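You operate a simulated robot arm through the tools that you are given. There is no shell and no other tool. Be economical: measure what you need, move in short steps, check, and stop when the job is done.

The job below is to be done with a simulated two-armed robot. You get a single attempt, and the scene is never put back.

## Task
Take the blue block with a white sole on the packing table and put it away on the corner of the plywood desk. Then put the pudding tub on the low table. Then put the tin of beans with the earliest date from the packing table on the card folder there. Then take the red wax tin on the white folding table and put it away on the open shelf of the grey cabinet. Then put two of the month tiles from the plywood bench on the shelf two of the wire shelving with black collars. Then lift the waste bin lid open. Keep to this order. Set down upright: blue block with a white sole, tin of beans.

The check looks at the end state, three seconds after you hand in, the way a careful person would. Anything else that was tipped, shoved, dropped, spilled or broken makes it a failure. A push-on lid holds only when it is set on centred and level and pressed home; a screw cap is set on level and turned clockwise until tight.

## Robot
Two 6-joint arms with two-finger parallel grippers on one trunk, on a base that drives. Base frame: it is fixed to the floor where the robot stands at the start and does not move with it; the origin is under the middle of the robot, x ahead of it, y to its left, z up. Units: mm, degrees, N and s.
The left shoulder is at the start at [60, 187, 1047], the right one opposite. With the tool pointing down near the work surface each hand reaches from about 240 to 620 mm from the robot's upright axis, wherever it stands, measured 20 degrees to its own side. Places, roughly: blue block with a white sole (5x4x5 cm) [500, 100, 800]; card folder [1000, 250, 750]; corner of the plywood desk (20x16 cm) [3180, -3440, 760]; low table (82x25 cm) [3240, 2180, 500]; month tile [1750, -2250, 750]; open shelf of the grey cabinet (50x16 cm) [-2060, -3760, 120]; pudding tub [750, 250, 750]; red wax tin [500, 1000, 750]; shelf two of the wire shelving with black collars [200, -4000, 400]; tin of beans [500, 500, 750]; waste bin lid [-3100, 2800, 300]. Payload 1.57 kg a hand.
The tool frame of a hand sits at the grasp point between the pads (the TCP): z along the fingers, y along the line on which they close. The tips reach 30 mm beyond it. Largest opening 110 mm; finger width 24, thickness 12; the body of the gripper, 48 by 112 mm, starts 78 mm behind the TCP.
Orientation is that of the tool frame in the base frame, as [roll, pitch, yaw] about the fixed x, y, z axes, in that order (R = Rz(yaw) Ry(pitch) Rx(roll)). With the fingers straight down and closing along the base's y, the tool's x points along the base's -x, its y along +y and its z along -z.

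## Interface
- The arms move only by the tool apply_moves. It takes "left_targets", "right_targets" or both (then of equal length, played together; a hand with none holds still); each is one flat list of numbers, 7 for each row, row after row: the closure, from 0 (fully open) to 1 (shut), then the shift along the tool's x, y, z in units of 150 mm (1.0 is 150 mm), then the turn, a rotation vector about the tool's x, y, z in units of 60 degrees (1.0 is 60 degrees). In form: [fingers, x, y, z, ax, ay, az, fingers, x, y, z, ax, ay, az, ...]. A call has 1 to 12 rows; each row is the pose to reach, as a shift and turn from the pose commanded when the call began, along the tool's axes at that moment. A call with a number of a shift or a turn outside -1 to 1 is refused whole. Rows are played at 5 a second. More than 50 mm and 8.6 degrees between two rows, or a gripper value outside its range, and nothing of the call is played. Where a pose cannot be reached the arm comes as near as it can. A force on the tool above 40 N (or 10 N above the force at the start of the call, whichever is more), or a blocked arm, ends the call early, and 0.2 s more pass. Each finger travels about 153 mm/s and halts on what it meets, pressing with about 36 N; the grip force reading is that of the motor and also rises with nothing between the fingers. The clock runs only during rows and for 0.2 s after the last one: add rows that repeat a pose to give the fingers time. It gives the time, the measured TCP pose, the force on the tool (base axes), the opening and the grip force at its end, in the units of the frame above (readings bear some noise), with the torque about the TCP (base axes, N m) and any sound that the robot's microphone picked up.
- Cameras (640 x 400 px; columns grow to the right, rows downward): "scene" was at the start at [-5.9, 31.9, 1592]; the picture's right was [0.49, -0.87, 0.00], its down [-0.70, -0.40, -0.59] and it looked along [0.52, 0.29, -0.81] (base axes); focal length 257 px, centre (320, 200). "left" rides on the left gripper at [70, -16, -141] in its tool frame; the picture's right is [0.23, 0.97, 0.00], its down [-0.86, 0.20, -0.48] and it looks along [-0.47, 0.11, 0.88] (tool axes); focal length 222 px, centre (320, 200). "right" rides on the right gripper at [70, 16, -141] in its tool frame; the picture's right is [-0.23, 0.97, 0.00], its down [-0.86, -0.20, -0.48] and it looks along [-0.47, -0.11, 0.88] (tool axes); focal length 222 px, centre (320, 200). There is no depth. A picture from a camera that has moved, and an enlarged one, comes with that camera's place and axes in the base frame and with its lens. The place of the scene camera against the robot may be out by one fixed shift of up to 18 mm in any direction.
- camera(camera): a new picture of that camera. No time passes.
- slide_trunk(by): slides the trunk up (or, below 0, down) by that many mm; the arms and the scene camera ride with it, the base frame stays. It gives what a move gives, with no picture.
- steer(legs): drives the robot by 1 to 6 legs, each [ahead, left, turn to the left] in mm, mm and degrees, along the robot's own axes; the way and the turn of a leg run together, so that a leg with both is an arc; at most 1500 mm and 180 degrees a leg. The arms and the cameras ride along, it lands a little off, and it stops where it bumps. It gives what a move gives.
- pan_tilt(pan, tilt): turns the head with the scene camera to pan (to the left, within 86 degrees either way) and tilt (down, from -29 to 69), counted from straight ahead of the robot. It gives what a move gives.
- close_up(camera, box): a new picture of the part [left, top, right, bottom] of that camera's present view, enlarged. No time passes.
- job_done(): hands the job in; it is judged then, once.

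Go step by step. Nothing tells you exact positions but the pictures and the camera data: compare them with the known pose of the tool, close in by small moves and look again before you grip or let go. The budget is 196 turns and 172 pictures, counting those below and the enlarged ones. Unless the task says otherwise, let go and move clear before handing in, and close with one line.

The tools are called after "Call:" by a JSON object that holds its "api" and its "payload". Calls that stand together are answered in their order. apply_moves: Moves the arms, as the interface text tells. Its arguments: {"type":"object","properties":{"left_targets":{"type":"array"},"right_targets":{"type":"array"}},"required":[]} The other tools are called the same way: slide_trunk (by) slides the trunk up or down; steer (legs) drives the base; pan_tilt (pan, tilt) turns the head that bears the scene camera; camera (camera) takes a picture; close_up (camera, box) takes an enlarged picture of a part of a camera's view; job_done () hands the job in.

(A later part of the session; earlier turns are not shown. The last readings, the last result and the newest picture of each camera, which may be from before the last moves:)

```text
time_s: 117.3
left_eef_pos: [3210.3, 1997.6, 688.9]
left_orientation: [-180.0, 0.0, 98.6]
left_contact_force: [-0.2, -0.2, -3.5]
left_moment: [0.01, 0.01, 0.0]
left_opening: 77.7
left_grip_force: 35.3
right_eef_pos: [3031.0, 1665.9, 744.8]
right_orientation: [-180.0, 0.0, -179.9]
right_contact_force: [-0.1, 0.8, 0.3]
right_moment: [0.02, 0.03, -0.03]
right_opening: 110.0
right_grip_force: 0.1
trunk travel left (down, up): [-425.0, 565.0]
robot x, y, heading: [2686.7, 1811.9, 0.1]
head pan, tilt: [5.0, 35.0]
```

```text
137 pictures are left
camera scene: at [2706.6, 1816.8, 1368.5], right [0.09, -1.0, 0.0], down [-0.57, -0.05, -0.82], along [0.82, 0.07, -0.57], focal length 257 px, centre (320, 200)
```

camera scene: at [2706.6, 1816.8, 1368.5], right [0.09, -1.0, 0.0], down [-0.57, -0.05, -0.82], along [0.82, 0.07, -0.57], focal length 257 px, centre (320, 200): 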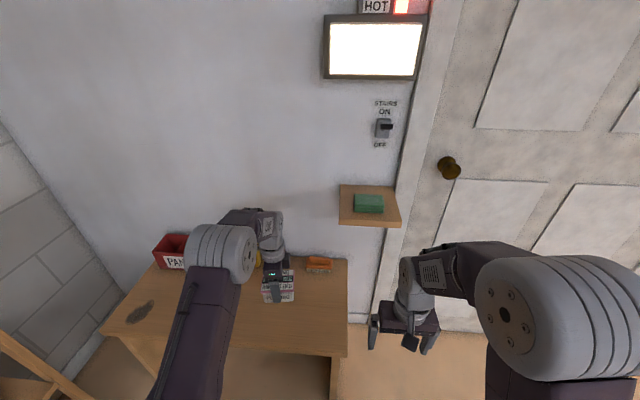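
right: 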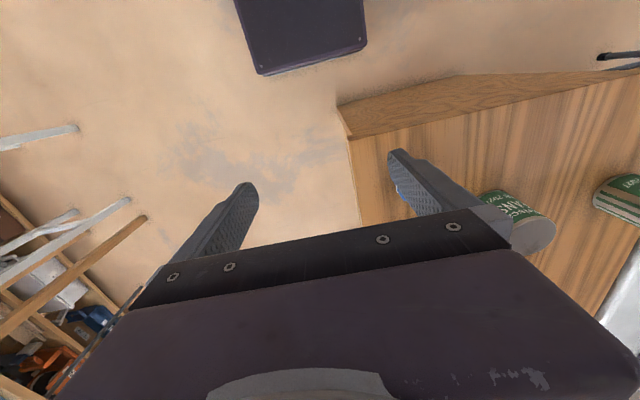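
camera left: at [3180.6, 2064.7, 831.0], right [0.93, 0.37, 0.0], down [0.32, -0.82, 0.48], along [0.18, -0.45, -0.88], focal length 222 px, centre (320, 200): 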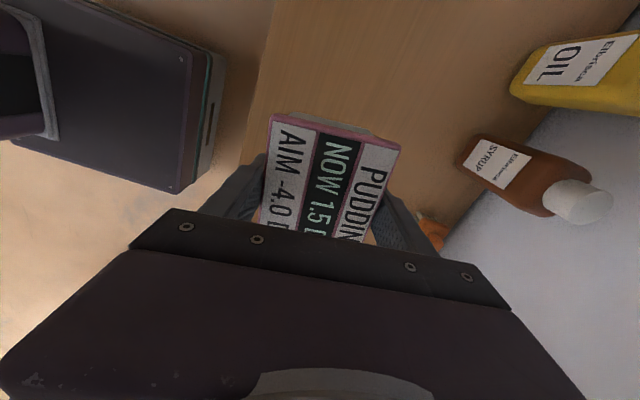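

Area under the tub is clear of bottles; lowering to the table top.

Call:
{"api": "apply_moves", "payload": {"left_targets": [1, 0, 0, 0.25, 0, 0, 0, 1, 0, 0, 0.5, 0, 0, 0, 1, 0, 0, 0.75, 0, 0, 0, 1, 0, 0, 0.92, 0, 0, 0, 1, 0, 0, 0.95, 0, 0, 0, 1, 0, 0, 0.95, 0, 0, 0]}}

Call:
{"api": "close_up", "payload": {"camera": "scene", "box": [220, 230, 360, 330]}}

```text
time_s: 118.8
left_eef_pos: [3209.1, 1997.4, 550.6]
left_orientation: [179.6, 0.0, 98.7]
left_contact_force: [-1.8, 3.4, 21.2]
left_moment: [-0.06, 0.57, -0.02]
left_opening: 77.4
left_grip_force: 35.6
right_eef_pos: [3028.9, 1666.4, 747.1]
right_orientation: [180.0, 0.0, -179.9]
right_contact_force: [0.6, -0.5, 0.0]
right_moment: [0.01, -0.02, -0.02]
right_opening: 109.8
right_grip_force: 0.0
trunk travel left (down, up): [-425.0, 565.0]
robot x, y, heading: [2689.8, 1817.7, 0.0]
head pan, tilt: [5.0, 35.0]
```

```text
4.00 times, centred on (290, 280) of scene
camera zoom: at [2703.2, 1816.0, 1368.9], right [0.09, -1.0, 0.0], down [-0.57, -0.05, -0.82], along [0.82, 0.07, -0.57], focal length 1029 px, centre (440, -120)
```

zoom: 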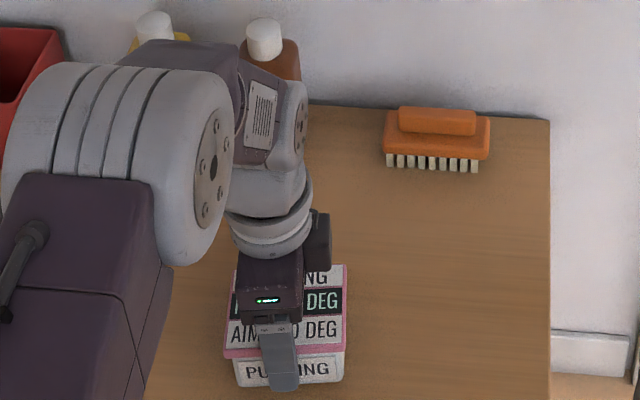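

Call:
{"api": "apply_moves", "payload": {"left_targets": [0.1, 0, 0, -0.02, 0, 0, 0, 0, 0, 0, -0.02, 0, 0, 0, 0, 0, 0, -0.02, 0, 0, 0, 0, 0, 0, -0.25, 0, 0, 0, 0, 0, 0, -0.5, 0, 0, 0, 0, 0, 0, -0.75, 0, 0, 0, 0, 0, 0, -1, 0, 0, 0]}}

Call:
{"api": "camera", "payload": {"camera": "left"}}

```text
time_s: 120.3
left_eef_pos: [3208.2, 1997.5, 697.0]
left_orientation: [179.9, 0.1, 98.6]
left_contact_force: [-0.2, -0.5, -0.5]
left_moment: [0.0, -0.07, -0.02]
left_opening: 110.4
left_grip_force: 0.1
right_eef_pos: [3030.0, 1666.7, 745.5]
right_orientation: [179.9, -0.1, -179.9]
right_contact_force: [0.1, 0.0, -0.1]
right_moment: [0.02, -0.01, 0.01]
right_opening: 109.8
right_grip_force: 0.1
trunk travel left (down, up): [-425.0, 565.0]
robot x, y, heading: [2687.8, 1810.6, 0.1]
head pan, tilt: [5.0, 35.0]
```

```text
135 pictures are left
camera left: at [3179.0, 2064.9, 838.9], right [0.93, 0.37, 0.0], down [0.32, -0.82, 0.48], along [0.18, -0.44, -0.88], focal length 222 px, centre (320, 200)
```

left: 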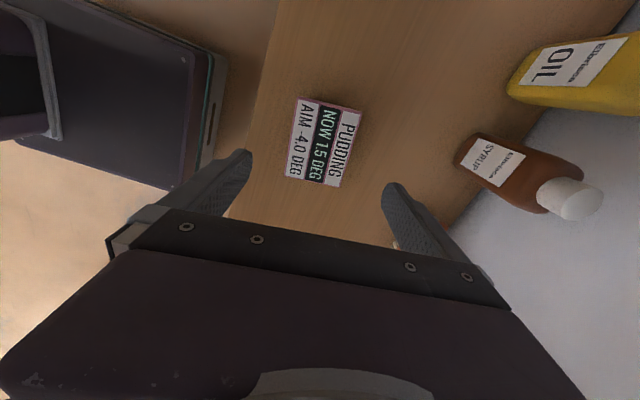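

Tub placed. Raising, unwinding the wrist and going back to the starting side of the packing table to read the tins.

Call:
{"api": "slide_trunk", "payload": {"by": 250}}

Call:
{"api": "apply_moves", "payload": {"left_targets": [0, 0, 0, 0, 0, 0, -0.14, 0, 0, 0, 0, 0, 0, -0.28, 0, 0, 0, 0, 0, 0, -0.42, 0, 0, 0, 0, 0, 0, -0.56, 0, 0, 0, 0, 0, 0, -0.7, 0, 0, 0, 0, 0, 0, -0.84, 0, 0, 0, 0, 0, 0, -0.98]}}

Call:
{"api": "apply_moves", "payload": {"left_targets": [0, 0.1, 0, 0, 0, 0, -0.14, 0, 0.2, 0, 0, 0, 0, -0.28, 0, 0.4, 0, 0, 0, 0, -0.375, 0, 0.6, 0, 0, 0, 0, -0.375]}}

Call:
{"api": "steer", "payload": {"legs": [[-380, 0, 0], [0, -1500, 0], [0, -840, 0], [-1500, 0, 0]]}}

```text
time_s: 122.9
left_eef_pos: [3208.8, 1996.6, 946.5]
left_orientation: [179.9, 0.0, 98.6]
left_contact_force: [-0.6, -0.8, -0.2]
left_moment: [0.0, -0.01, -0.01]
left_opening: 110.0
left_grip_force: 0.0
right_eef_pos: [3031.6, 1666.6, 994.8]
right_orientation: [179.9, 0.0, -179.9]
right_contact_force: [-0.6, 0.0, -0.7]
right_moment: [0.0, 0.03, -0.02]
right_opening: 110.1
right_grip_force: 0.1
trunk travel left (down, up): [-675.0, 315.0]
robot x, y, heading: [2686.5, 1812.4, 0.1]
head pan, tilt: [5.0, 35.0]
```

```text
time_s: 124.5
left_eef_pos: [3209.0, 1996.6, 946.8]
left_orientation: [180.0, 0.1, 157.6]
left_contact_force: [-1.0, 0.0, -0.5]
left_moment: [0.04, -0.01, 0.0]
left_opening: 109.6
left_grip_force: 0.1
right_eef_pos: [3031.1, 1666.6, 994.1]
right_orientation: [179.9, 0.0, -180.0]
right_contact_force: [-0.2, -0.8, 0.6]
right_moment: [-0.03, -0.01, 0.0]
right_opening: 109.8
right_grip_force: 0.0
trunk travel left (down, up): [-675.0, 315.0]
robot x, y, heading: [2686.0, 1813.3, 0.1]
head pan, tilt: [5.0, 35.0]
```

```text
time_s: 125.5
left_eef_pos: [3125.8, 2031.8, 947.1]
left_orientation: [180.0, 0.2, 179.9]
left_contact_force: [-0.5, -0.7, 0.4]
left_moment: [0.0, -0.01, -0.01]
left_opening: 110.1
left_grip_force: 0.1
right_eef_pos: [3030.3, 1667.7, 995.9]
right_orientation: [-180.0, 0.0, -179.8]
right_contact_force: [-0.9, 0.2, -0.9]
right_moment: [-0.05, -0.03, -0.02]
right_opening: 110.1
right_grip_force: 0.1
trunk travel left (down, up): [-675.0, 315.0]
robot x, y, heading: [2687.8, 1816.1, -0.1]
head pan, tilt: [5.0, 35.0]
```

```text
time_s: 146.1
left_eef_pos: [1229.4, -302.8, 946.1]
left_orientation: [180.0, 0.1, -179.6]
left_contact_force: [-0.9, -0.1, 0.4]
left_moment: [-0.02, 0.01, -0.02]
left_opening: 109.9
left_grip_force: 0.1
right_eef_pos: [1136.4, -670.2, 995.5]
right_orientation: [-180.0, 0.1, -179.4]
right_contact_force: [0.1, -0.3, 1.0]
right_moment: [-0.01, -0.02, -0.01]
right_opening: 110.0
right_grip_force: 0.0
trunk travel left (down, up): [-675.0, 315.0]
robot x, y, heading: [790.3, -525.1, 0.5]
head pan, tilt: [5.0, 35.0]
```

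Call:
{"api": "steer", "payload": {"legs": [[-945, 0, -0.5], [0, 600, 0]]}}

Call:
{"api": "pan_tilt", "payload": {"pan": 25, "tilt": 45}}

Call:
{"api": "camera", "payload": {"camera": "scene"}}

Call:
{"api": "camera", "payload": {"camera": "left"}}

```text
time_s: 154.1
left_eef_pos: [285.7, 281.9, 946.4]
left_orientation: [180.0, 0.1, 179.6]
left_contact_force: [0.3, 0.1, -0.4]
left_moment: [0.01, 0.01, -0.04]
left_opening: 110.0
left_grip_force: 0.0
right_eef_pos: [187.7, -82.1, 995.0]
right_orientation: [-179.8, 0.0, 179.7]
right_contact_force: [0.2, 0.1, 0.0]
right_moment: [0.02, -0.02, 0.04]
right_opening: 110.1
right_grip_force: 0.1
trunk travel left (down, up): [-675.0, 315.0]
robot x, y, heading: [-153.8, 65.9, -0.5]
head pan, tilt: [5.0, 35.0]
```

```text
time_s: 154.9
left_eef_pos: [286.3, 282.3, 945.7]
left_orientation: [180.0, 0.1, 179.6]
left_contact_force: [-0.5, 0.0, 0.3]
left_moment: [0.0, -0.02, 0.01]
left_opening: 110.1
left_grip_force: 0.1
right_eef_pos: [186.6, -81.9, 995.2]
right_orientation: [-180.0, 0.0, 179.6]
right_contact_force: [-0.3, 0.5, 0.5]
right_moment: [0.01, -0.01, -0.01]
right_opening: 110.4
right_grip_force: 0.1
trunk travel left (down, up): [-675.0, 315.0]
robot x, y, heading: [-153.7, 66.2, -0.4]
head pan, tilt: [25.0, 45.0]
```

```text
134 pictures are left
camera scene: at [-150.3, 96.9, 1603.7], right [0.42, -0.91, 0.0], down [-0.64, -0.29, -0.71], along [0.64, 0.29, -0.71], focal length 257 px, centre (320, 200)
```

scene: 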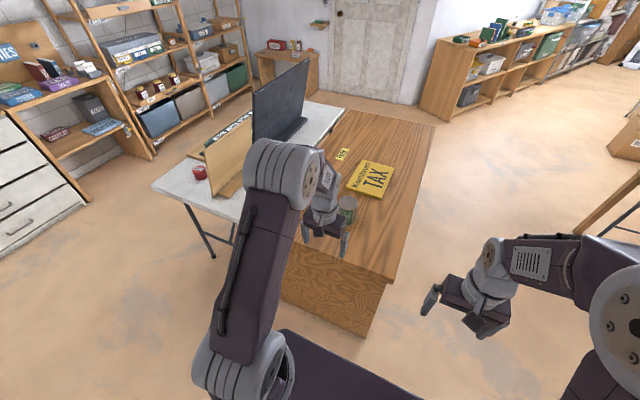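

```text
133 pictures are left
camera left: at [213.4, 268.1, 1087.7], right [-0.22, 0.98, 0.0], down [0.86, 0.19, 0.48], along [0.47, 0.1, -0.88], focal length 222 px, centre (320, 200)
```

left: 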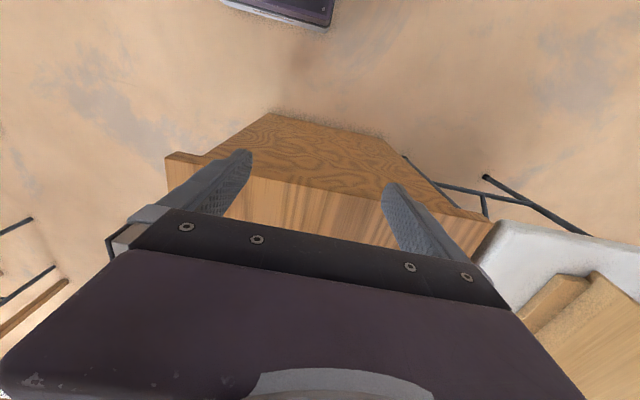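

Call:
{"api": "apply_moves", "payload": {"left_targets": [0, 0, -0.3, 0, 0, 0, 0, 0, 0, -0.6, 0, 0, 0, 0, 0, 0, -0.9, 0, 0, 0, 0, 0, 0, -1, 0, 0, 0, 0]}}

Call:
{"api": "close_up", "payload": {"camera": "scene", "box": [180, 110, 460, 285]}}

```text
time_s: 155.9
left_eef_pos: [283.3, 132.4, 945.9]
left_orientation: [-180.0, -0.1, 179.4]
left_contact_force: [-0.5, -0.3, -0.3]
left_moment: [-0.01, -0.03, 0.02]
left_opening: 110.0
left_grip_force: 0.0
right_eef_pos: [188.2, -81.5, 994.6]
right_orientation: [-179.9, 0.0, 179.7]
right_contact_force: [-0.3, -0.2, 0.7]
right_moment: [0.02, 0.01, 0.0]
right_opening: 109.9
right_grip_force: 0.1
trunk travel left (down, up): [-675.0, 315.0]
robot x, y, heading: [-153.5, 69.4, -0.2]
head pan, tilt: [25.0, 45.0]
```

```text
2.29 times, centred on (320, 198) of scene
camera zoom: at [-150.3, 96.9, 1603.7], right [0.42, -0.91, 0.0], down [-0.64, -0.29, -0.71], along [0.64, 0.3, -0.71], focal length 588 px, centre (320, 206)
```

zoom: 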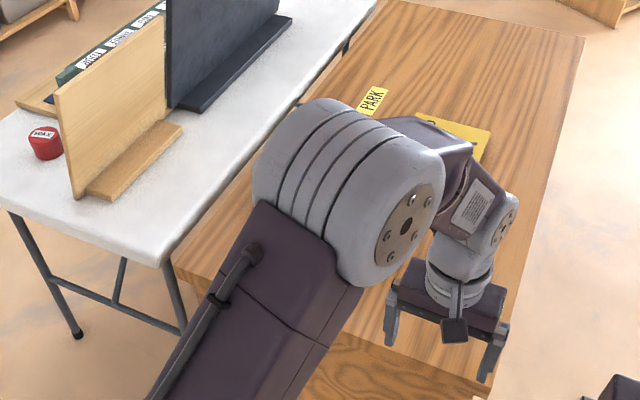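

Call:
{"api": "steer", "payload": {"legs": [[0, 130, 0], [150, 0, 0]]}}

Call:
{"api": "apply_moves", "payload": {"left_targets": [0, -0.1, 0.25, 0, 0, 0, 0, 0, -0.2, 0.5, 0, 0, 0, 0, 0, -0.3, 0.75, 0, 0, 0, 0, 0, -0.4, 1, 0, 0, 0, 0]}}

Call:
{"api": "apply_moves", "payload": {"left_targets": [0, 0, 0.25, 0, 0, 0, 0, 0, 0, 0.5, 0, 0, 0, 0]}}

Call:
{"api": "camera", "payload": {"camera": "left"}}

```text
time_s: 158.1
left_eef_pos: [432.8, 259.3, 945.9]
left_orientation: [-179.9, 0.1, 179.5]
left_contact_force: [0.0, 0.0, 0.4]
left_moment: [-0.02, 0.02, -0.03]
left_opening: 110.1
left_grip_force: 0.1
right_eef_pos: [336.8, 43.7, 994.9]
right_orientation: [179.9, -0.1, 179.6]
right_contact_force: [-0.6, 0.2, 0.3]
right_moment: [0.02, 0.0, 0.02]
right_opening: 109.8
right_grip_force: 0.0
trunk travel left (down, up): [-675.0, 315.0]
robot x, y, heading: [-3.1, 194.8, -0.4]
head pan, tilt: [25.0, 45.0]
```

```text
time_s: 159.1
left_eef_pos: [493.1, 409.0, 946.1]
left_orientation: [-180.0, 0.0, 179.4]
left_contact_force: [0.8, -0.3, -0.2]
left_moment: [-0.01, 0.01, 0.02]
left_opening: 109.8
left_grip_force: 0.0
right_eef_pos: [336.1, 44.1, 994.9]
right_orientation: [-180.0, 0.1, 179.5]
right_contact_force: [-0.1, 0.3, 0.0]
right_moment: [-0.04, 0.02, 0.01]
right_opening: 110.1
right_grip_force: 0.2
trunk travel left (down, up): [-675.0, 315.0]
robot x, y, heading: [-4.9, 191.8, -0.3]
head pan, tilt: [25.0, 45.0]
```

```text
time_s: 159.7
left_eef_pos: [495.0, 486.8, 943.5]
left_orientation: [-179.8, 0.0, 179.2]
left_contact_force: [0.5, 0.3, -0.3]
left_moment: [0.0, -0.02, 0.01]
left_opening: 109.8
left_grip_force: 0.1
right_eef_pos: [337.6, 45.2, 995.1]
right_orientation: [-179.9, 0.0, 179.6]
right_contact_force: [-0.1, 0.1, 0.5]
right_moment: [-0.03, 0.01, 0.02]
right_opening: 109.7
right_grip_force: 0.0
trunk travel left (down, up): [-675.0, 315.0]
robot x, y, heading: [-2.7, 195.9, -0.4]
head pan, tilt: [25.0, 45.0]
```

```text
131 pictures are left
camera left: at [423.0, 472.8, 1085.3], right [-0.22, 0.98, 0.0], down [0.86, 0.19, 0.48], along [0.47, 0.1, -0.88], focal length 222 px, centre (320, 200)
```

left: 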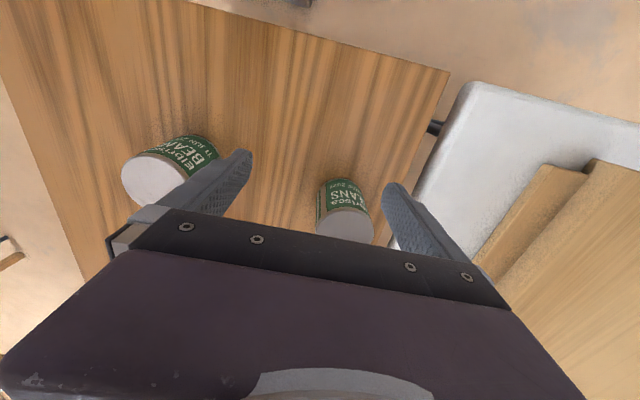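

Call:
{"api": "close_up", "payload": {"camera": "left", "box": [300, 165, 390, 245]}}

Call:
{"api": "close_up", "payload": {"camera": "left", "box": [110, 120, 230, 215]}}

Call:
{"api": "camera", "payload": {"camera": "scene"}}

```text
5.00 times, centred on (345, 205) of left
camera zoom: at [423.0, 472.8, 1085.3], right [-0.22, 0.98, 0.0], down [0.86, 0.19, 0.48], along [0.47, 0.1, -0.88], focal length 1111 px, centre (195, 175)
```

zoom: 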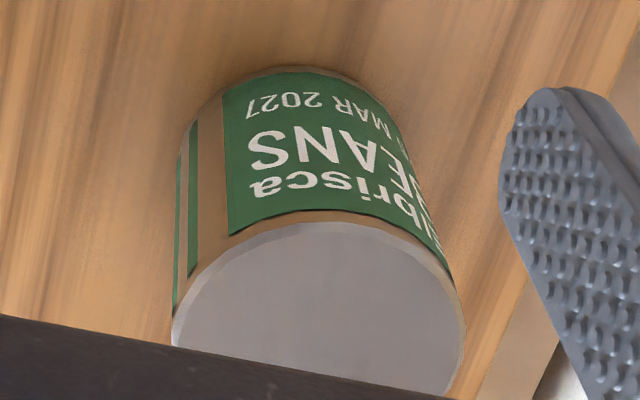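

```text
4.21 times, centred on (170, 168) of left
camera zoom: at [423.0, 472.8, 1085.3], right [-0.22, 0.98, 0.0], down [0.86, 0.19, 0.48], along [0.47, 0.1, -0.88], focal length 935 px, centre (952, 337)
```

zoom: 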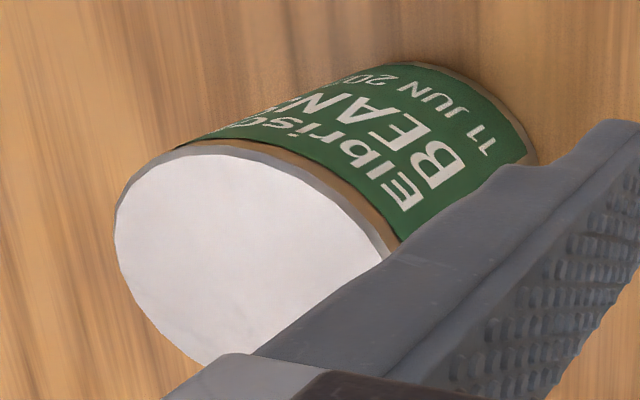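

```text
128 pictures are left
camera scene: at [0.0, 225.4, 1603.6], right [0.42, -0.91, 0.0], down [-0.64, -0.3, -0.71], along [0.64, 0.29, -0.71], focal length 257 px, centre (320, 200)
```

scene: 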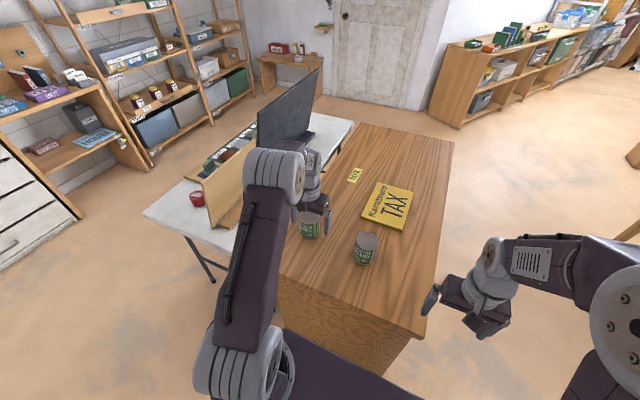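

Tin at left reads MAR 2027, the other 11 JUN 2027, so the left one is wanted. Moving closer so it is within reach.

Call:
{"api": "steer", "payload": {"legs": [[0, 150, 0], [45, 0, 0]]}}

Call:
{"api": "camera", "payload": {"camera": "left"}}

```text
time_s: 161.6
left_eef_pos: [538.5, 636.0, 945.6]
left_orientation: [-180.0, 0.2, 179.4]
left_contact_force: [-0.3, 0.4, 0.7]
left_moment: [0.0, 0.02, 0.03]
left_opening: 109.7
left_grip_force: 0.0
right_eef_pos: [380.1, 194.5, 994.9]
right_orientation: [179.9, 0.0, 179.4]
right_contact_force: [-0.2, -0.4, 0.1]
right_moment: [0.0, -0.02, -0.03]
right_opening: 110.0
right_grip_force: 0.1
trunk travel left (down, up): [-675.0, 315.0]
robot x, y, heading: [42.6, 343.0, -0.5]
head pan, tilt: [25.0, 45.0]
```

```text
127 pictures are left
camera left: at [466.3, 621.6, 1087.4], right [-0.22, 0.98, 0.0], down [0.86, 0.19, 0.48], along [0.47, 0.1, -0.88], focal length 222 px, centre (320, 200)
```

left: 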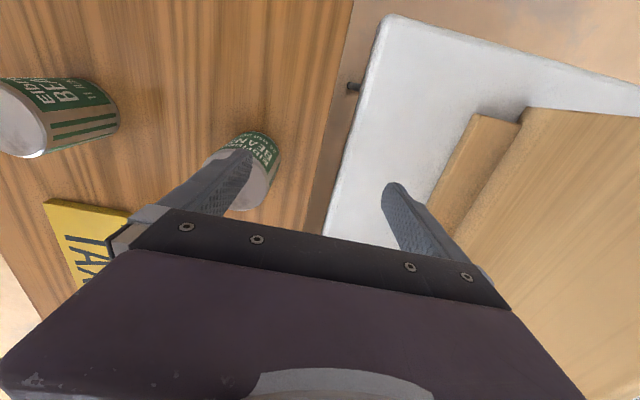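

Call:
{"api": "apply_moves", "payload": {"left_targets": [0, -0.08, -0.21, 0, 0, 0, 0, 0, -0.16, -0.42, 0, 0, 0, 0, 0, -0.247, -0.633, 0, 0, 0, 0, 0, -0.247, -0.633, 0, 0, 0, 0]}}

Call:
{"api": "camera", "payload": {"camera": "left"}}

```text
time_s: 162.6
left_eef_pos: [576.2, 542.2, 944.3]
left_orientation: [-180.0, 0.1, 179.4]
left_contact_force: [-0.1, 0.1, 0.0]
left_moment: [-0.01, -0.04, -0.01]
left_opening: 109.9
left_grip_force: 0.0
right_eef_pos: [382.7, 195.4, 996.2]
right_orientation: [180.0, -0.1, 179.5]
right_contact_force: [-1.3, -0.3, 0.4]
right_moment: [0.01, -0.02, -0.03]
right_opening: 109.9
right_grip_force: 0.1
trunk travel left (down, up): [-675.0, 315.0]
robot x, y, heading: [44.0, 342.9, -0.2]
head pan, tilt: [25.0, 45.0]
```

```text
126 pictures are left
camera left: at [503.5, 528.2, 1085.6], right [-0.22, 0.98, 0.0], down [0.86, 0.19, 0.48], along [0.47, 0.1, -0.88], focal length 222 px, centre (320, 200)
```

left: 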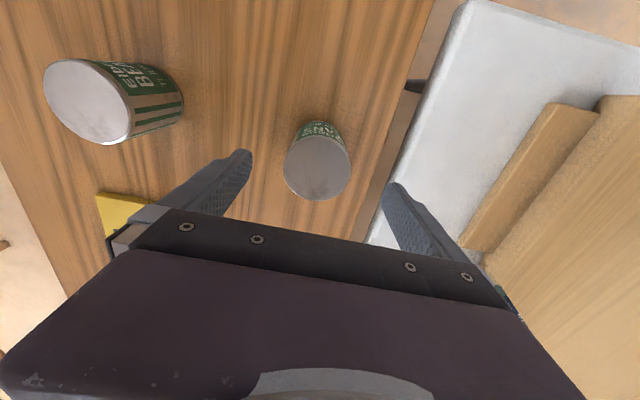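

Call:
{"api": "apply_moves", "payload": {"left_targets": [0, -0.05, 0.01, 0.2, 0, 0, 0, 0, -0.12, 0.02, 0.4, 0, 0, 0, 0, -0.12, 0.02, 0.6, 0, 0, 0, 0, -0.12, 0.02, 0.6, 0, 0, 0]}}

Call:
{"api": "camera", "payload": {"camera": "left"}}

```text
time_s: 163.6
left_eef_pos: [593.9, 544.4, 854.6]
left_orientation: [180.0, 0.2, 179.5]
left_contact_force: [-0.4, 0.1, 0.3]
left_moment: [0.0, 0.02, -0.04]
left_opening: 109.9
left_grip_force: 0.1
right_eef_pos: [382.6, 195.8, 994.7]
right_orientation: [-180.0, 0.0, 179.5]
right_contact_force: [0.3, 0.7, 0.2]
right_moment: [-0.01, -0.02, -0.02]
right_opening: 110.0
right_grip_force: 0.0
trunk travel left (down, up): [-675.0, 315.0]
robot x, y, heading: [42.8, 345.9, -0.5]
head pan, tilt: [25.0, 45.0]
```

```text
125 pictures are left
camera left: at [521.7, 530.5, 995.4], right [-0.22, 0.98, 0.0], down [0.86, 0.19, 0.48], along [0.47, 0.1, -0.88], focal length 222 px, centre (320, 200)
```

left: 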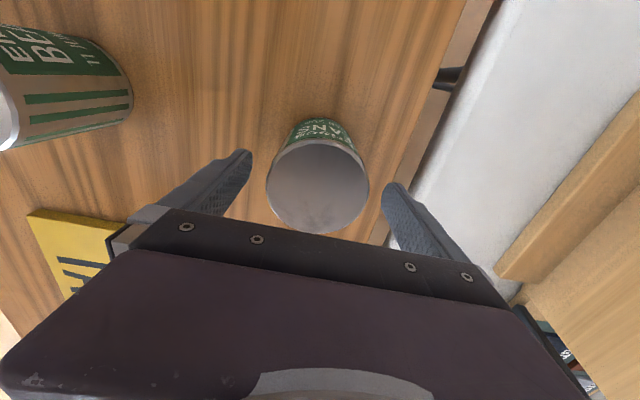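

Call:
{"api": "apply_moves", "payload": {"left_targets": [0, 0.03, 0, 0.17, 0, 0, 0, 0, 0.03, 0, 0.33, 0, 0, 0, 0, 0.03, 0, 0.33, 0, 0, 0, 0.5, 0.03, 0, 0.33, 0, 0, 0, 1, 0.03, 0, 0.33, 0, 0, 0, 1, 0.03, 0, 0.33, 0, 0, 0, 1, 0.03, 0, 0.33, 0, 0, 0, 1, 0.03, 0, 0.1, 0, 0, 0, 1, 0.03, 0, -0.2, 0, 0, 0, 1, 0.03, 0, -0.5, 0, 0, 0]}}

Call:
{"api": "camera", "payload": {"camera": "left"}}

```text
time_s: 165.8
left_eef_pos: [588.9, 541.0, 929.0]
left_orientation: [179.9, 0.0, 179.4]
left_contact_force: [0.1, 0.3, -4.9]
left_moment: [-0.01, 0.05, 0.01]
left_opening: 79.0
left_grip_force: 36.2
right_eef_pos: [382.9, 195.4, 994.6]
right_orientation: [-180.0, 0.0, 179.6]
right_contact_force: [-0.2, -0.6, 0.1]
right_moment: [-0.02, -0.02, 0.03]
right_opening: 109.6
right_grip_force: 0.0
trunk travel left (down, up): [-675.0, 315.0]
robot x, y, heading: [39.1, 342.9, -0.5]
head pan, tilt: [25.0, 45.0]
```

```text
124 pictures are left
camera left: at [517.4, 527.0, 1071.3], right [-0.22, 0.98, 0.0], down [0.86, 0.19, 0.48], along [0.47, 0.1, -0.88], focal length 222 px, centre (320, 200)
```

left: 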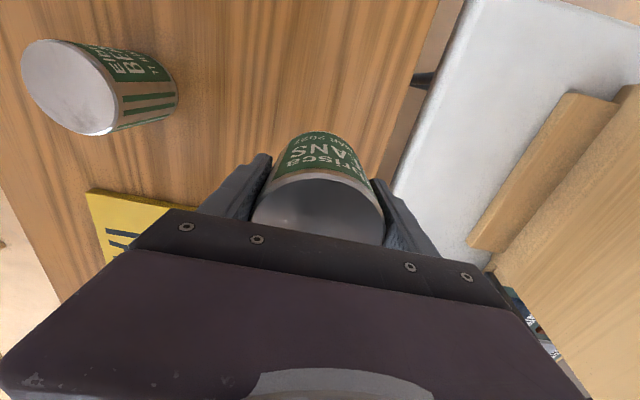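

Tin held. Lifting slightly and driving round to the table's right side to reach the folder.

Call:
{"api": "apply_moves", "payload": {"left_targets": [1, 0, 0, -0.15, 0, 0, 0, 1, 0, 0, -0.3, 0, 0, 0]}}

Call:
{"api": "steer", "payload": {"legs": [[-200, 0, 0], [0, -870, 0], [0, 0, 90.5], [0, -1230, 0], [180, 0, 0]]}}

Call:
{"api": "pan_tilt", "payload": {"pan": 10, "tilt": 50}}

Call:
{"api": "camera", "payload": {"camera": "scene"}}

Call:
{"api": "camera", "payload": {"camera": "left"}}

```text
time_s: 166.4
left_eef_pos: [589.0, 543.5, 974.8]
left_orientation: [180.0, 0.1, 179.4]
left_contact_force: [0.2, 0.0, -5.0]
left_moment: [0.01, 0.06, 0.01]
left_opening: 78.9
left_grip_force: 35.8
right_eef_pos: [382.9, 195.3, 994.9]
right_orientation: [179.9, -0.1, 179.5]
right_contact_force: [0.5, 0.6, -0.2]
right_moment: [0.02, -0.08, 0.0]
right_opening: 109.8
right_grip_force: 0.1
trunk travel left (down, up): [-675.0, 315.0]
robot x, y, heading: [41.5, 349.9, -0.5]
head pan, tilt: [25.0, 45.0]
```

```text
time_s: 182.8
left_eef_pos: [867.9, 223.0, 975.5]
left_orientation: [-180.0, 0.2, -90.5]
left_contact_force: [-0.3, 0.2, -4.7]
left_moment: [-0.01, -0.01, 0.02]
left_opening: 78.8
left_grip_force: 36.4
right_eef_pos: [1216.7, 15.9, 995.1]
right_orientation: [-180.0, -0.1, -90.3]
right_contact_force: [-0.1, -0.7, 0.2]
right_moment: [0.02, -0.01, 0.02]
right_opening: 110.1
right_grip_force: 0.0
trunk travel left (down, up): [-675.0, 315.0]
robot x, y, heading: [1062.7, -326.7, 89.6]
head pan, tilt: [25.0, 45.0]
```

```text
time_s: 183.6
left_eef_pos: [869.0, 223.8, 974.6]
left_orientation: [180.0, 0.0, -90.5]
left_contact_force: [-0.4, 0.2, -4.6]
left_moment: [-0.05, 0.0, 0.02]
left_opening: 78.6
left_grip_force: 36.5
right_eef_pos: [1215.5, 17.2, 994.3]
right_orientation: [-180.0, 0.0, -90.3]
right_contact_force: [0.1, -0.3, 0.4]
right_moment: [0.0, 0.03, -0.04]
right_opening: 109.6
right_grip_force: 0.1
trunk travel left (down, up): [-675.0, 315.0]
robot x, y, heading: [1069.9, -323.9, 89.4]
head pan, tilt: [10.0, 50.0]
```

```text
123 pictures are left
camera scene: at [1043.4, -312.0, 1596.7], right [0.99, 0.17, 0.0], down [0.13, -0.76, -0.64], along [-0.11, 0.63, -0.77], focal length 257 px, centre (320, 200)
```

scene: 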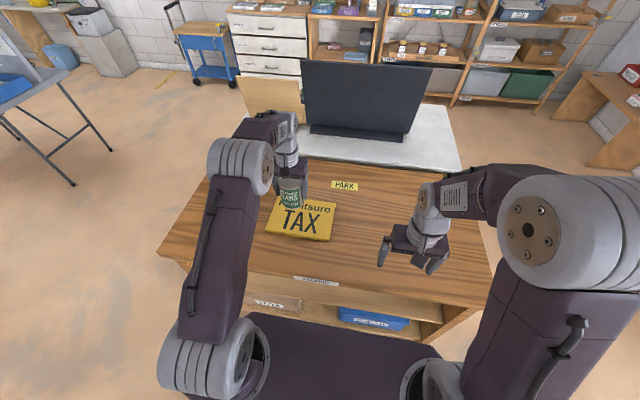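

```text
122 pictures are left
camera left: at [882.5, 155.0, 1116.2], right [-0.98, -0.22, 0.0], down [-0.19, 0.86, 0.48], along [-0.1, 0.47, -0.88], focal length 222 px, centre (320, 200)
```

left: 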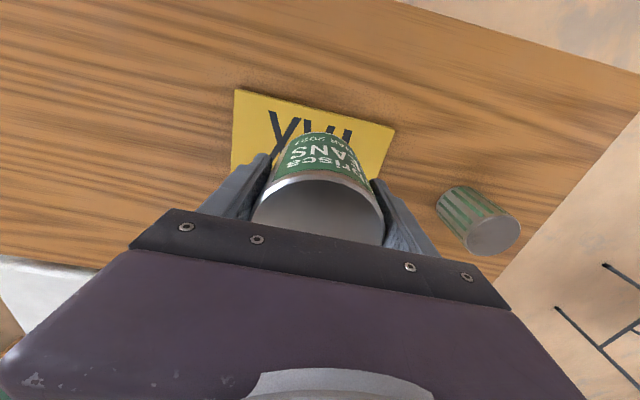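

Call:
{"api": "steer", "payload": {"legs": [[50, 0, 0]]}}

Call:
{"api": "apply_moves", "payload": {"left_targets": [1, 0, 0, 0.25, 0, 0, 0, 1, 0, 0, 0.5, 0, 0, 0, 1, 0, 0, 0.75, 0, 0, 0, 1, 0, 0, 0.85, 0, 0, 0, 1, 0, 0, 0.92, 0, 0, 0, 1, 0, 0, 0.97, 0, 0, 0, 1, 0, 0, 0.97, 0, 0, 0]}}

Call:
{"api": "camera", "payload": {"camera": "left"}}

Call:
{"api": "close_up", "payload": {"camera": "scene", "box": [230, 150, 360, 250]}}

```text
time_s: 184.5
left_eef_pos: [869.8, 271.6, 975.9]
left_orientation: [-180.0, 0.2, -90.4]
left_contact_force: [0.4, -0.3, -4.4]
left_moment: [-0.06, 0.01, -0.01]
left_opening: 78.9
left_grip_force: 36.4
right_eef_pos: [1216.8, 65.6, 996.0]
right_orientation: [180.0, 0.1, -90.3]
right_contact_force: [0.1, 1.3, 0.6]
right_moment: [0.01, -0.02, 0.01]
right_opening: 109.8
right_grip_force: 0.0
trunk travel left (down, up): [-675.0, 315.0]
robot x, y, heading: [1066.0, -277.6, 89.7]
head pan, tilt: [10.0, 50.0]
```

```text
time_s: 186.1
left_eef_pos: [869.5, 273.7, 829.5]
left_orientation: [-180.0, 0.0, -90.5]
left_contact_force: [0.7, -0.3, -5.8]
left_moment: [-0.09, -0.04, 0.0]
left_opening: 78.7
left_grip_force: 35.8
right_eef_pos: [1216.6, 66.4, 994.9]
right_orientation: [179.9, -0.1, -90.3]
right_contact_force: [-0.4, -0.8, -0.9]
right_moment: [0.01, 0.03, 0.01]
right_opening: 110.2
right_grip_force: 0.1
trunk travel left (down, up): [-675.0, 315.0]
robot x, y, heading: [1068.3, -274.4, 89.4]
head pan, tilt: [10.0, 50.0]
```

```text
121 pictures are left
camera left: at [883.3, 205.0, 970.9], right [-0.98, -0.22, 0.0], down [-0.19, 0.86, 0.48], along [-0.1, 0.47, -0.88], focal length 222 px, centre (320, 200)
```

left: 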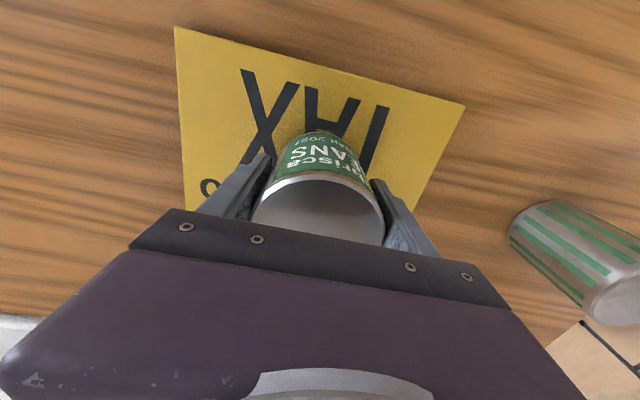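

```text
4.00 times, centred on (295, 200) of scene
camera zoom: at [1044.1, -262.5, 1596.8], right [0.99, 0.17, 0.0], down [0.13, -0.76, -0.64], along [-0.11, 0.63, -0.77], focal length 1029 px, centre (420, 200)
```

zoom: 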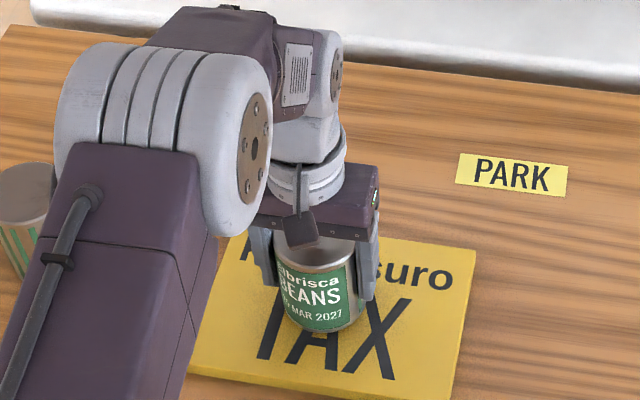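

Call:
{"api": "apply_moves", "payload": {"left_targets": [1, 0, 0, 0.025, 0, 0, 0, 1, 0, 0, 0.05, 0, 0, 0, 1, 0, 0, 0.05, 0, 0, 0]}}

```text
time_s: 186.9
left_eef_pos: [869.7, 273.9, 823.3]
left_orientation: [180.0, 0.1, -90.6]
left_contact_force: [-1.0, 0.3, 2.2]
left_moment: [-0.14, 0.16, -0.02]
left_opening: 78.8
left_grip_force: 36.1
right_eef_pos: [1216.9, 66.5, 994.6]
right_orientation: [179.9, 0.0, -90.2]
right_contact_force: [0.4, -0.6, 0.0]
right_moment: [0.02, -0.01, 0.03]
right_opening: 109.9
right_grip_force: 0.0
trunk travel left (down, up): [-675.0, 315.0]
robot x, y, heading: [1066.3, -276.1, 89.6]
head pan, tilt: [10.0, 50.0]
```

Contact made with the folder; releasing slowly and rising.

Call:
{"api": "apply_moves", "payload": {"left_targets": [1, 0, 0, 0.01, 0, 0, 0, 0.2, 0, 0, 0.01, 0, 0, 0, 0.05, 0, 0, 0.01, 0, 0, 0, 0.0, 0, 0, 0.01, 0, 0, 0, 0, 0, 0, -0.2, 0, 0, 0, 0, 0, 0, -0.5, 0, 0, 0, 0, 0, 0, -0.8, 0, 0, 0, 0, 0, 0, -1, 0, 0, 0]}}

Call:
{"api": "camera", "payload": {"camera": "left"}}

Call:
{"api": "pan_tilt", "payload": {"pan": 35, "tilt": 30}}

Call:
{"api": "camera", "payload": {"camera": "scene"}}

```text
time_s: 188.7
left_eef_pos: [869.9, 271.5, 974.2]
left_orientation: [180.0, 0.1, -90.5]
left_contact_force: [0.0, -0.4, -0.2]
left_moment: [-0.03, 0.02, -0.02]
left_opening: 110.2
left_grip_force: 0.1
right_eef_pos: [1217.9, 66.4, 994.2]
right_orientation: [180.0, 0.1, -90.3]
right_contact_force: [0.3, 0.7, 0.3]
right_moment: [0.03, -0.01, 0.02]
right_opening: 109.7
right_grip_force: 0.1
trunk travel left (down, up): [-675.0, 315.0]
robot x, y, heading: [1069.5, -276.1, 89.7]
head pan, tilt: [10.0, 50.0]
```

```text
119 pictures are left
camera left: at [884.0, 202.7, 1115.3], right [-0.98, -0.22, 0.0], down [-0.19, 0.86, 0.48], along [-0.1, 0.47, -0.88], focal length 222 px, centre (320, 200)
```

left: 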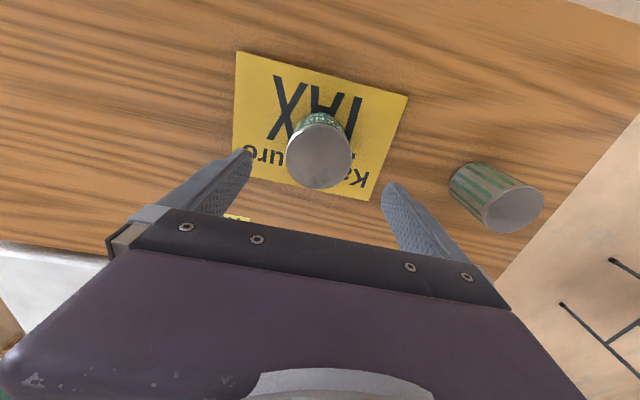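

```text
time_s: 189.6
left_eef_pos: [870.0, 272.3, 973.6]
left_orientation: [179.9, 0.1, -90.5]
left_contact_force: [-0.7, -0.1, 0.5]
left_moment: [0.0, -0.01, 0.03]
left_opening: 109.8
left_grip_force: 0.0
right_eef_pos: [1217.7, 66.4, 995.3]
right_orientation: [-180.0, -0.1, -90.3]
right_contact_force: [-1.1, -0.1, -0.7]
right_moment: [0.0, 0.01, -0.01]
right_opening: 110.0
right_grip_force: 0.0
trunk travel left (down, up): [-675.0, 315.0]
robot x, y, heading: [1071.4, -278.4, 89.6]
head pan, tilt: [35.0, 30.0]
```

```text
118 pictures are left
camera scene: at [1005.9, -264.3, 1626.2], right [0.82, 0.57, 0.0], down [0.28, -0.41, -0.87], along [-0.49, 0.71, -0.5], focal length 257 px, centre (320, 200)
```

scene: 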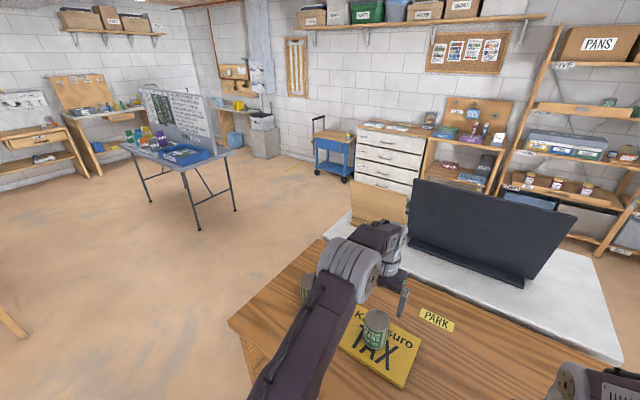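

Tin is upright on the folder. Next, the red wax tin at about (520,1080) on the white folding table; driving to its near side.

Call:
{"api": "steer", "payload": {"legs": [[-280, 0, 0], [0, 1270, 0], [1450, 0, 0], [0, 0, -89.5], [150, 0, 0]]}}

Call:
{"api": "pan_tilt", "payload": {"pan": 20, "tilt": 50}}

Call:
{"api": "camera", "payload": {"camera": "scene"}}

Call:
{"api": "camera", "payload": {"camera": "left"}}

```text
time_s: 209.0
left_eef_pos: [556.6, 1081.4, 973.0]
left_orientation: [-180.0, 0.2, 178.7]
left_contact_force: [0.2, -0.6, 0.1]
left_moment: [0.0, 0.04, 0.02]
left_opening: 110.0
left_grip_force: 0.1
right_eef_pos: [347.1, 737.8, 994.8]
right_orientation: [-180.0, -0.1, 178.9]
right_contact_force: [0.6, 0.5, 0.2]
right_moment: [-0.06, 0.01, 0.02]
right_opening: 109.9
right_grip_force: 0.0
trunk travel left (down, up): [-675.0, 315.0]
robot x, y, heading: [8.1, 892.5, -1.2]
head pan, tilt: [35.0, 30.0]
```

```text
time_s: 209.8
left_eef_pos: [558.1, 1082.9, 973.2]
left_orientation: [180.0, 0.0, 178.7]
left_contact_force: [0.3, -0.1, 0.9]
left_moment: [0.01, 0.01, 0.0]
left_opening: 109.9
left_grip_force: 0.1
right_eef_pos: [347.4, 737.9, 994.7]
right_orientation: [-180.0, -0.1, 178.9]
right_contact_force: [0.0, -0.1, 0.5]
right_moment: [0.0, 0.0, 0.0]
right_opening: 110.0
right_grip_force: 0.0
trunk travel left (down, up): [-675.0, 315.0]
robot x, y, heading: [6.5, 894.7, -1.2]
head pan, tilt: [20.0, 50.0]
```

```text
117 pictures are left
camera scene: at [11.1, 914.1, 1596.8], right [0.32, -0.95, 0.0], down [-0.72, -0.25, -0.64], along [0.61, 0.21, -0.77], focal length 257 px, centre (320, 200)
```

scene: 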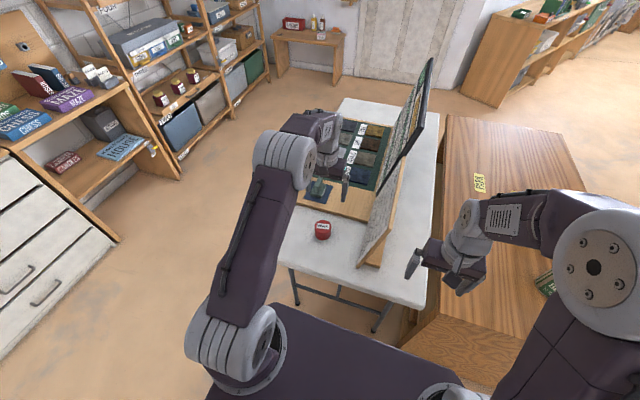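

```text
116 pictures are left
camera left: at [485.2, 1069.3, 1114.7], right [-0.21, 0.98, 0.0], down [0.86, 0.18, 0.48], along [0.47, 0.1, -0.88], focal length 222 px, centre (320, 200)
```

left: 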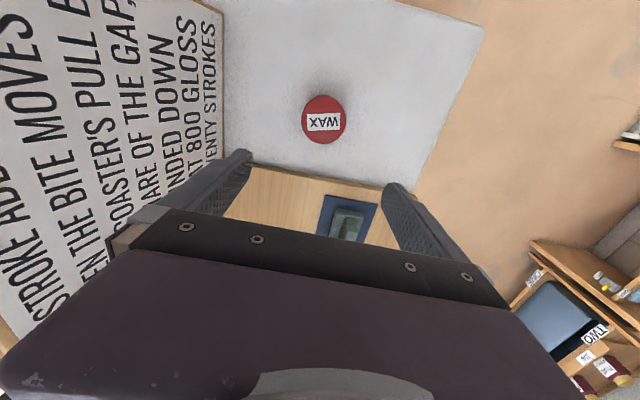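

Call:
{"api": "apply_moves", "payload": {"left_targets": [0, 0.06, 0, 0.25, 0, 0, 0, 0, 0.12, 0, 0.5, 0, 0, 0, 0, 0.167, 0, 0.72, 0, 0, 0, 0, 0.167, 0, 0.72, 0, 0, 0]}}

Call:
{"api": "camera", "payload": {"camera": "left"}}

Call:
{"api": "close_up", "payload": {"camera": "scene", "box": [250, 150, 410, 280]}}

```text
time_s: 210.8
left_eef_pos: [533.5, 1083.0, 862.9]
left_orientation: [180.0, -0.1, 178.8]
left_contact_force: [-0.7, 0.1, -0.5]
left_moment: [-0.01, 0.0, 0.02]
left_opening: 109.8
left_grip_force: 0.1
right_eef_pos: [348.1, 739.1, 995.2]
right_orientation: [-179.9, -0.1, 178.8]
right_contact_force: [-0.3, -0.1, 0.3]
right_moment: [-0.02, 0.0, -0.03]
right_opening: 110.1
right_grip_force: 0.1
trunk travel left (down, up): [-675.0, 315.0]
robot x, y, heading: [6.7, 890.6, -0.9]
head pan, tilt: [20.0, 50.0]
```

```text
115 pictures are left
camera left: at [460.5, 1069.8, 1004.4], right [-0.21, 0.98, 0.0], down [0.86, 0.18, 0.48], along [0.47, 0.1, -0.88], focal length 222 px, centre (320, 200)
```

left: 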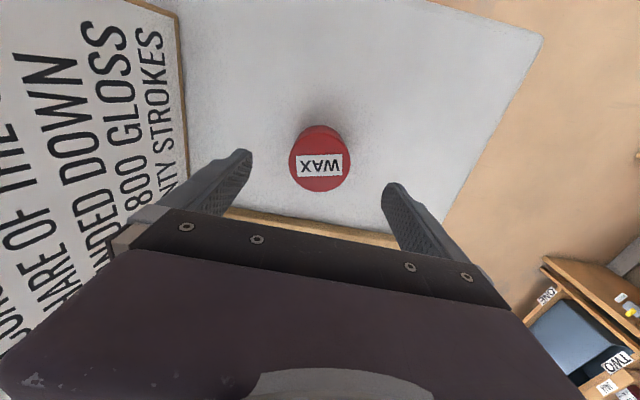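

```text
3.08 times, centred on (330, 215) of scene
camera zoom: at [10.9, 913.9, 1596.8], right [0.32, -0.95, 0.0], down [-0.72, -0.25, -0.64], along [0.61, 0.21, -0.77], focal length 792 px, centre (289, 154)
```

zoom: 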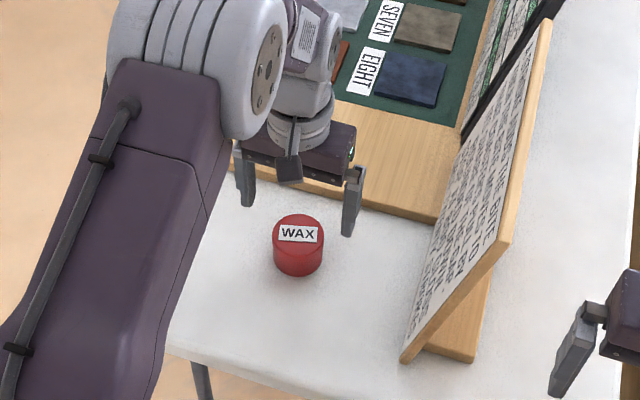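

Call:
{"api": "apply_moves", "payload": {"left_targets": [0, 0, 0.02, 0.2, 0, 0, 0, 0, 0, 0.02, 0.4, 0, 0, 0, 0, 0, 0.02, 0.5, 0, 0, 0, 0, 0, 0.02, 0.53, 0, 0, 0, 0, 0, 0.02, 0.53, 0, 0, 0]}}

Call:
{"api": "camera", "payload": {"camera": "left"}}

Call:
{"api": "close_up", "payload": {"camera": "scene", "box": [280, 180, 380, 260]}}

```text
time_s: 212.0
left_eef_pos: [530.5, 1085.6, 784.4]
left_orientation: [-180.0, 0.0, 178.7]
left_contact_force: [0.1, -0.4, -0.4]
left_moment: [0.03, 0.0, 0.01]
left_opening: 110.0
left_grip_force: 0.1
right_eef_pos: [348.3, 737.7, 995.3]
right_orientation: [180.0, -0.1, 179.0]
right_contact_force: [-0.3, -0.8, -0.1]
right_moment: [0.0, -0.04, 0.04]
right_opening: 110.1
right_grip_force: 0.0
trunk travel left (down, up): [-675.0, 315.0]
robot x, y, heading: [11.9, 891.6, -1.0]
head pan, tilt: [20.0, 50.0]
```

```text
113 pictures are left
camera left: at [459.9, 1073.0, 926.7], right [-0.21, 0.98, 0.0], down [0.86, 0.18, 0.48], along [0.47, 0.1, -0.88], focal length 222 px, centre (320, 200)
```

left: 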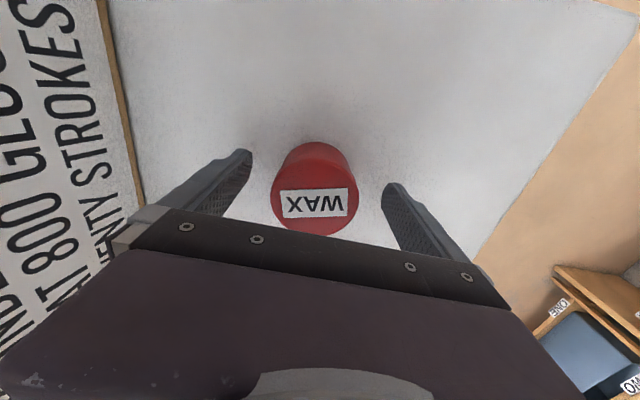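

```text
5.00 times, centred on (330, 220) of scene
camera zoom: at [11.0, 913.8, 1596.8], right [0.32, -0.95, 0.0], down [-0.72, -0.25, -0.64], along [0.61, 0.21, -0.77], focal length 1286 px, centre (270, 100)
```

zoom: 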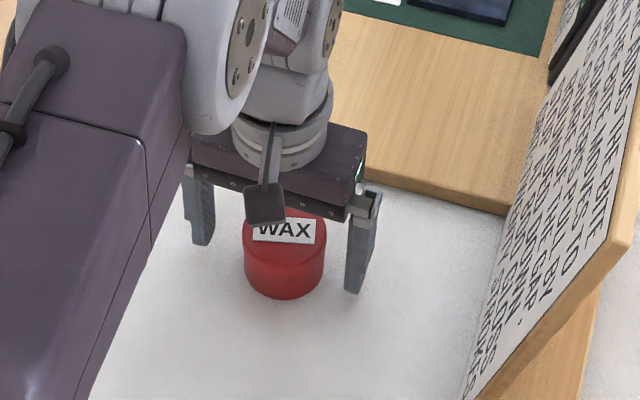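

Call:
{"api": "pan_tilt", "payload": {"pan": -86, "tilt": 15}}

Call:
{"api": "close_up", "payload": {"camera": "scene", "box": [300, 130, 640, 340]}}

```text
time_s: 213.9
left_eef_pos: [532.2, 1086.7, 784.4]
left_orientation: [-179.9, 0.1, 178.7]
left_contact_force: [-0.3, 1.0, 0.4]
left_moment: [0.0, 0.0, -0.01]
left_opening: 110.2
left_grip_force: 0.1
right_eef_pos: [347.0, 737.3, 995.6]
right_orientation: [-180.0, -0.2, 178.9]
right_contact_force: [0.6, 0.4, -0.9]
right_moment: [0.01, -0.03, 0.0]
right_opening: 110.1
right_grip_force: 0.1
trunk travel left (down, up): [-675.0, 315.0]
robot x, y, heading: [7.9, 892.2, -1.3]
head pan, tilt: [-85.9, 15.0]
```

```text
1.88 times, centred on (470, 235) of scene
camera zoom: at [-56.8, 795.7, 1650.5], right [-1.0, -0.05, 0.0], down [-0.01, 0.26, -0.97], along [0.05, -0.96, -0.26], focal length 484 px, centre (38, 134)
```

zoom: 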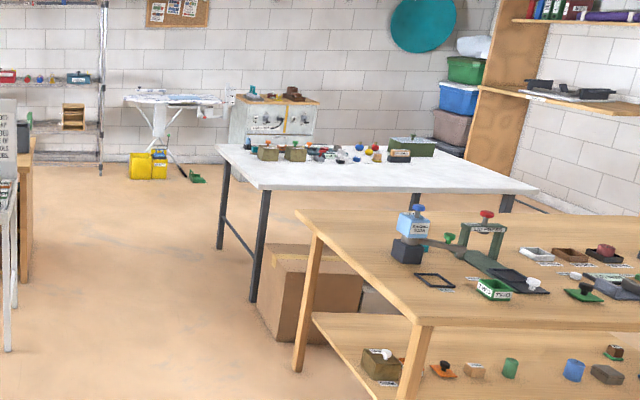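

The cabinet's shelf sits low under drawers, so I'll tilt the hand 60° forward now to grip the tin nearly horizontally for insertion.

Call:
{"api": "apply_moves", "payload": {"left_targets": [0, 0, 0, 0, 0, -0.14, 0, 0, 0, 0, 0, 0, -0.28, 0, 0, 0, 0, 0, 0, -0.42, 0, 0, 0, 0, 0, 0, -0.56, 0, 0, 0, 0, 0, 0, -0.7, 0, 0, 0, 0, 0, 0, -0.84, 0, 0, 0, 0, 0, 0, -0.98, 0, 0, 0, 0, 0, 0, -0.98, 0]}}

Call:
{"api": "camera", "payload": {"camera": "left"}}

Call:
{"api": "pan_tilt", "payload": {"pan": 20, "tilt": 50}}

Call:
{"api": "close_up", "payload": {"camera": "scene", "box": [250, 150, 410, 280]}}

```text
time_s: 215.7
left_eef_pos: [614.6, 1089.9, 797.2]
left_orientation: [-180.0, 58.6, 178.8]
left_contact_force: [0.2, -0.6, 0.3]
left_moment: [0.01, -0.02, 0.01]
left_opening: 109.9
left_grip_force: 0.1
left hand out of reach, approached as far as the arm can: row 6, 7, 8
right_eef_pos: [347.4, 738.3, 994.9]
right_orientation: [180.0, 0.1, 178.9]
right_contact_force: [0.3, -0.1, -0.3]
right_moment: [-0.01, 0.0, -0.02]
right_opening: 110.0
right_grip_force: 0.1
trunk travel left (down, up): [-675.0, 315.0]
robot x, y, heading: [6.0, 896.1, -1.2]
head pan, tilt: [-85.9, 15.0]
```

```text
110 pictures are left
camera left: at [454.8, 1078.4, 811.1], right [-0.1, 0.98, -0.19], down [0.04, 0.2, 0.98], along [0.99, 0.09, -0.06], focal length 222 px, centre (320, 200)
```

left: 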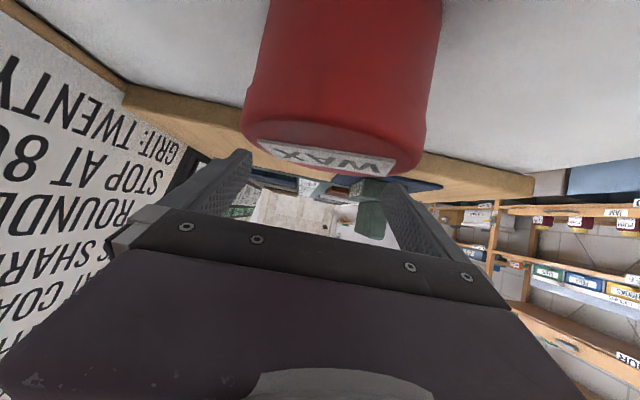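

```text
time_s: 217.5
left_eef_pos: [612.6, 1089.0, 795.5]
left_orientation: [180.0, 58.5, 178.7]
left_contact_force: [0.3, 0.1, 0.5]
left_moment: [0.02, 0.01, 0.03]
left_opening: 110.3
left_grip_force: 0.0
right_eef_pos: [348.4, 738.4, 994.8]
right_orientation: [179.9, -0.1, 178.9]
right_contact_force: [-0.3, -0.1, 0.0]
right_moment: [-0.03, 0.02, -0.01]
right_opening: 110.0
right_grip_force: 0.1
trunk travel left (down, up): [-675.0, 315.0]
robot x, y, heading: [5.6, 890.5, -1.0]
head pan, tilt: [20.0, 50.0]
```

```text
3.08 times, centred on (330, 215) of scene
camera zoom: at [11.2, 913.8, 1596.8], right [0.32, -0.95, 0.0], down [-0.72, -0.25, -0.64], along [0.61, 0.21, -0.77], focal length 792 px, centre (289, 154)
```

zoom: 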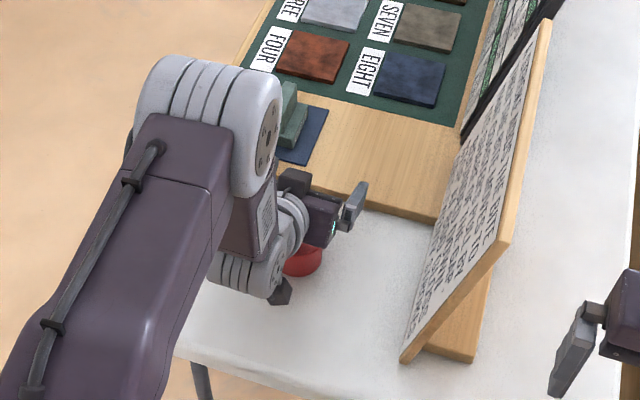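

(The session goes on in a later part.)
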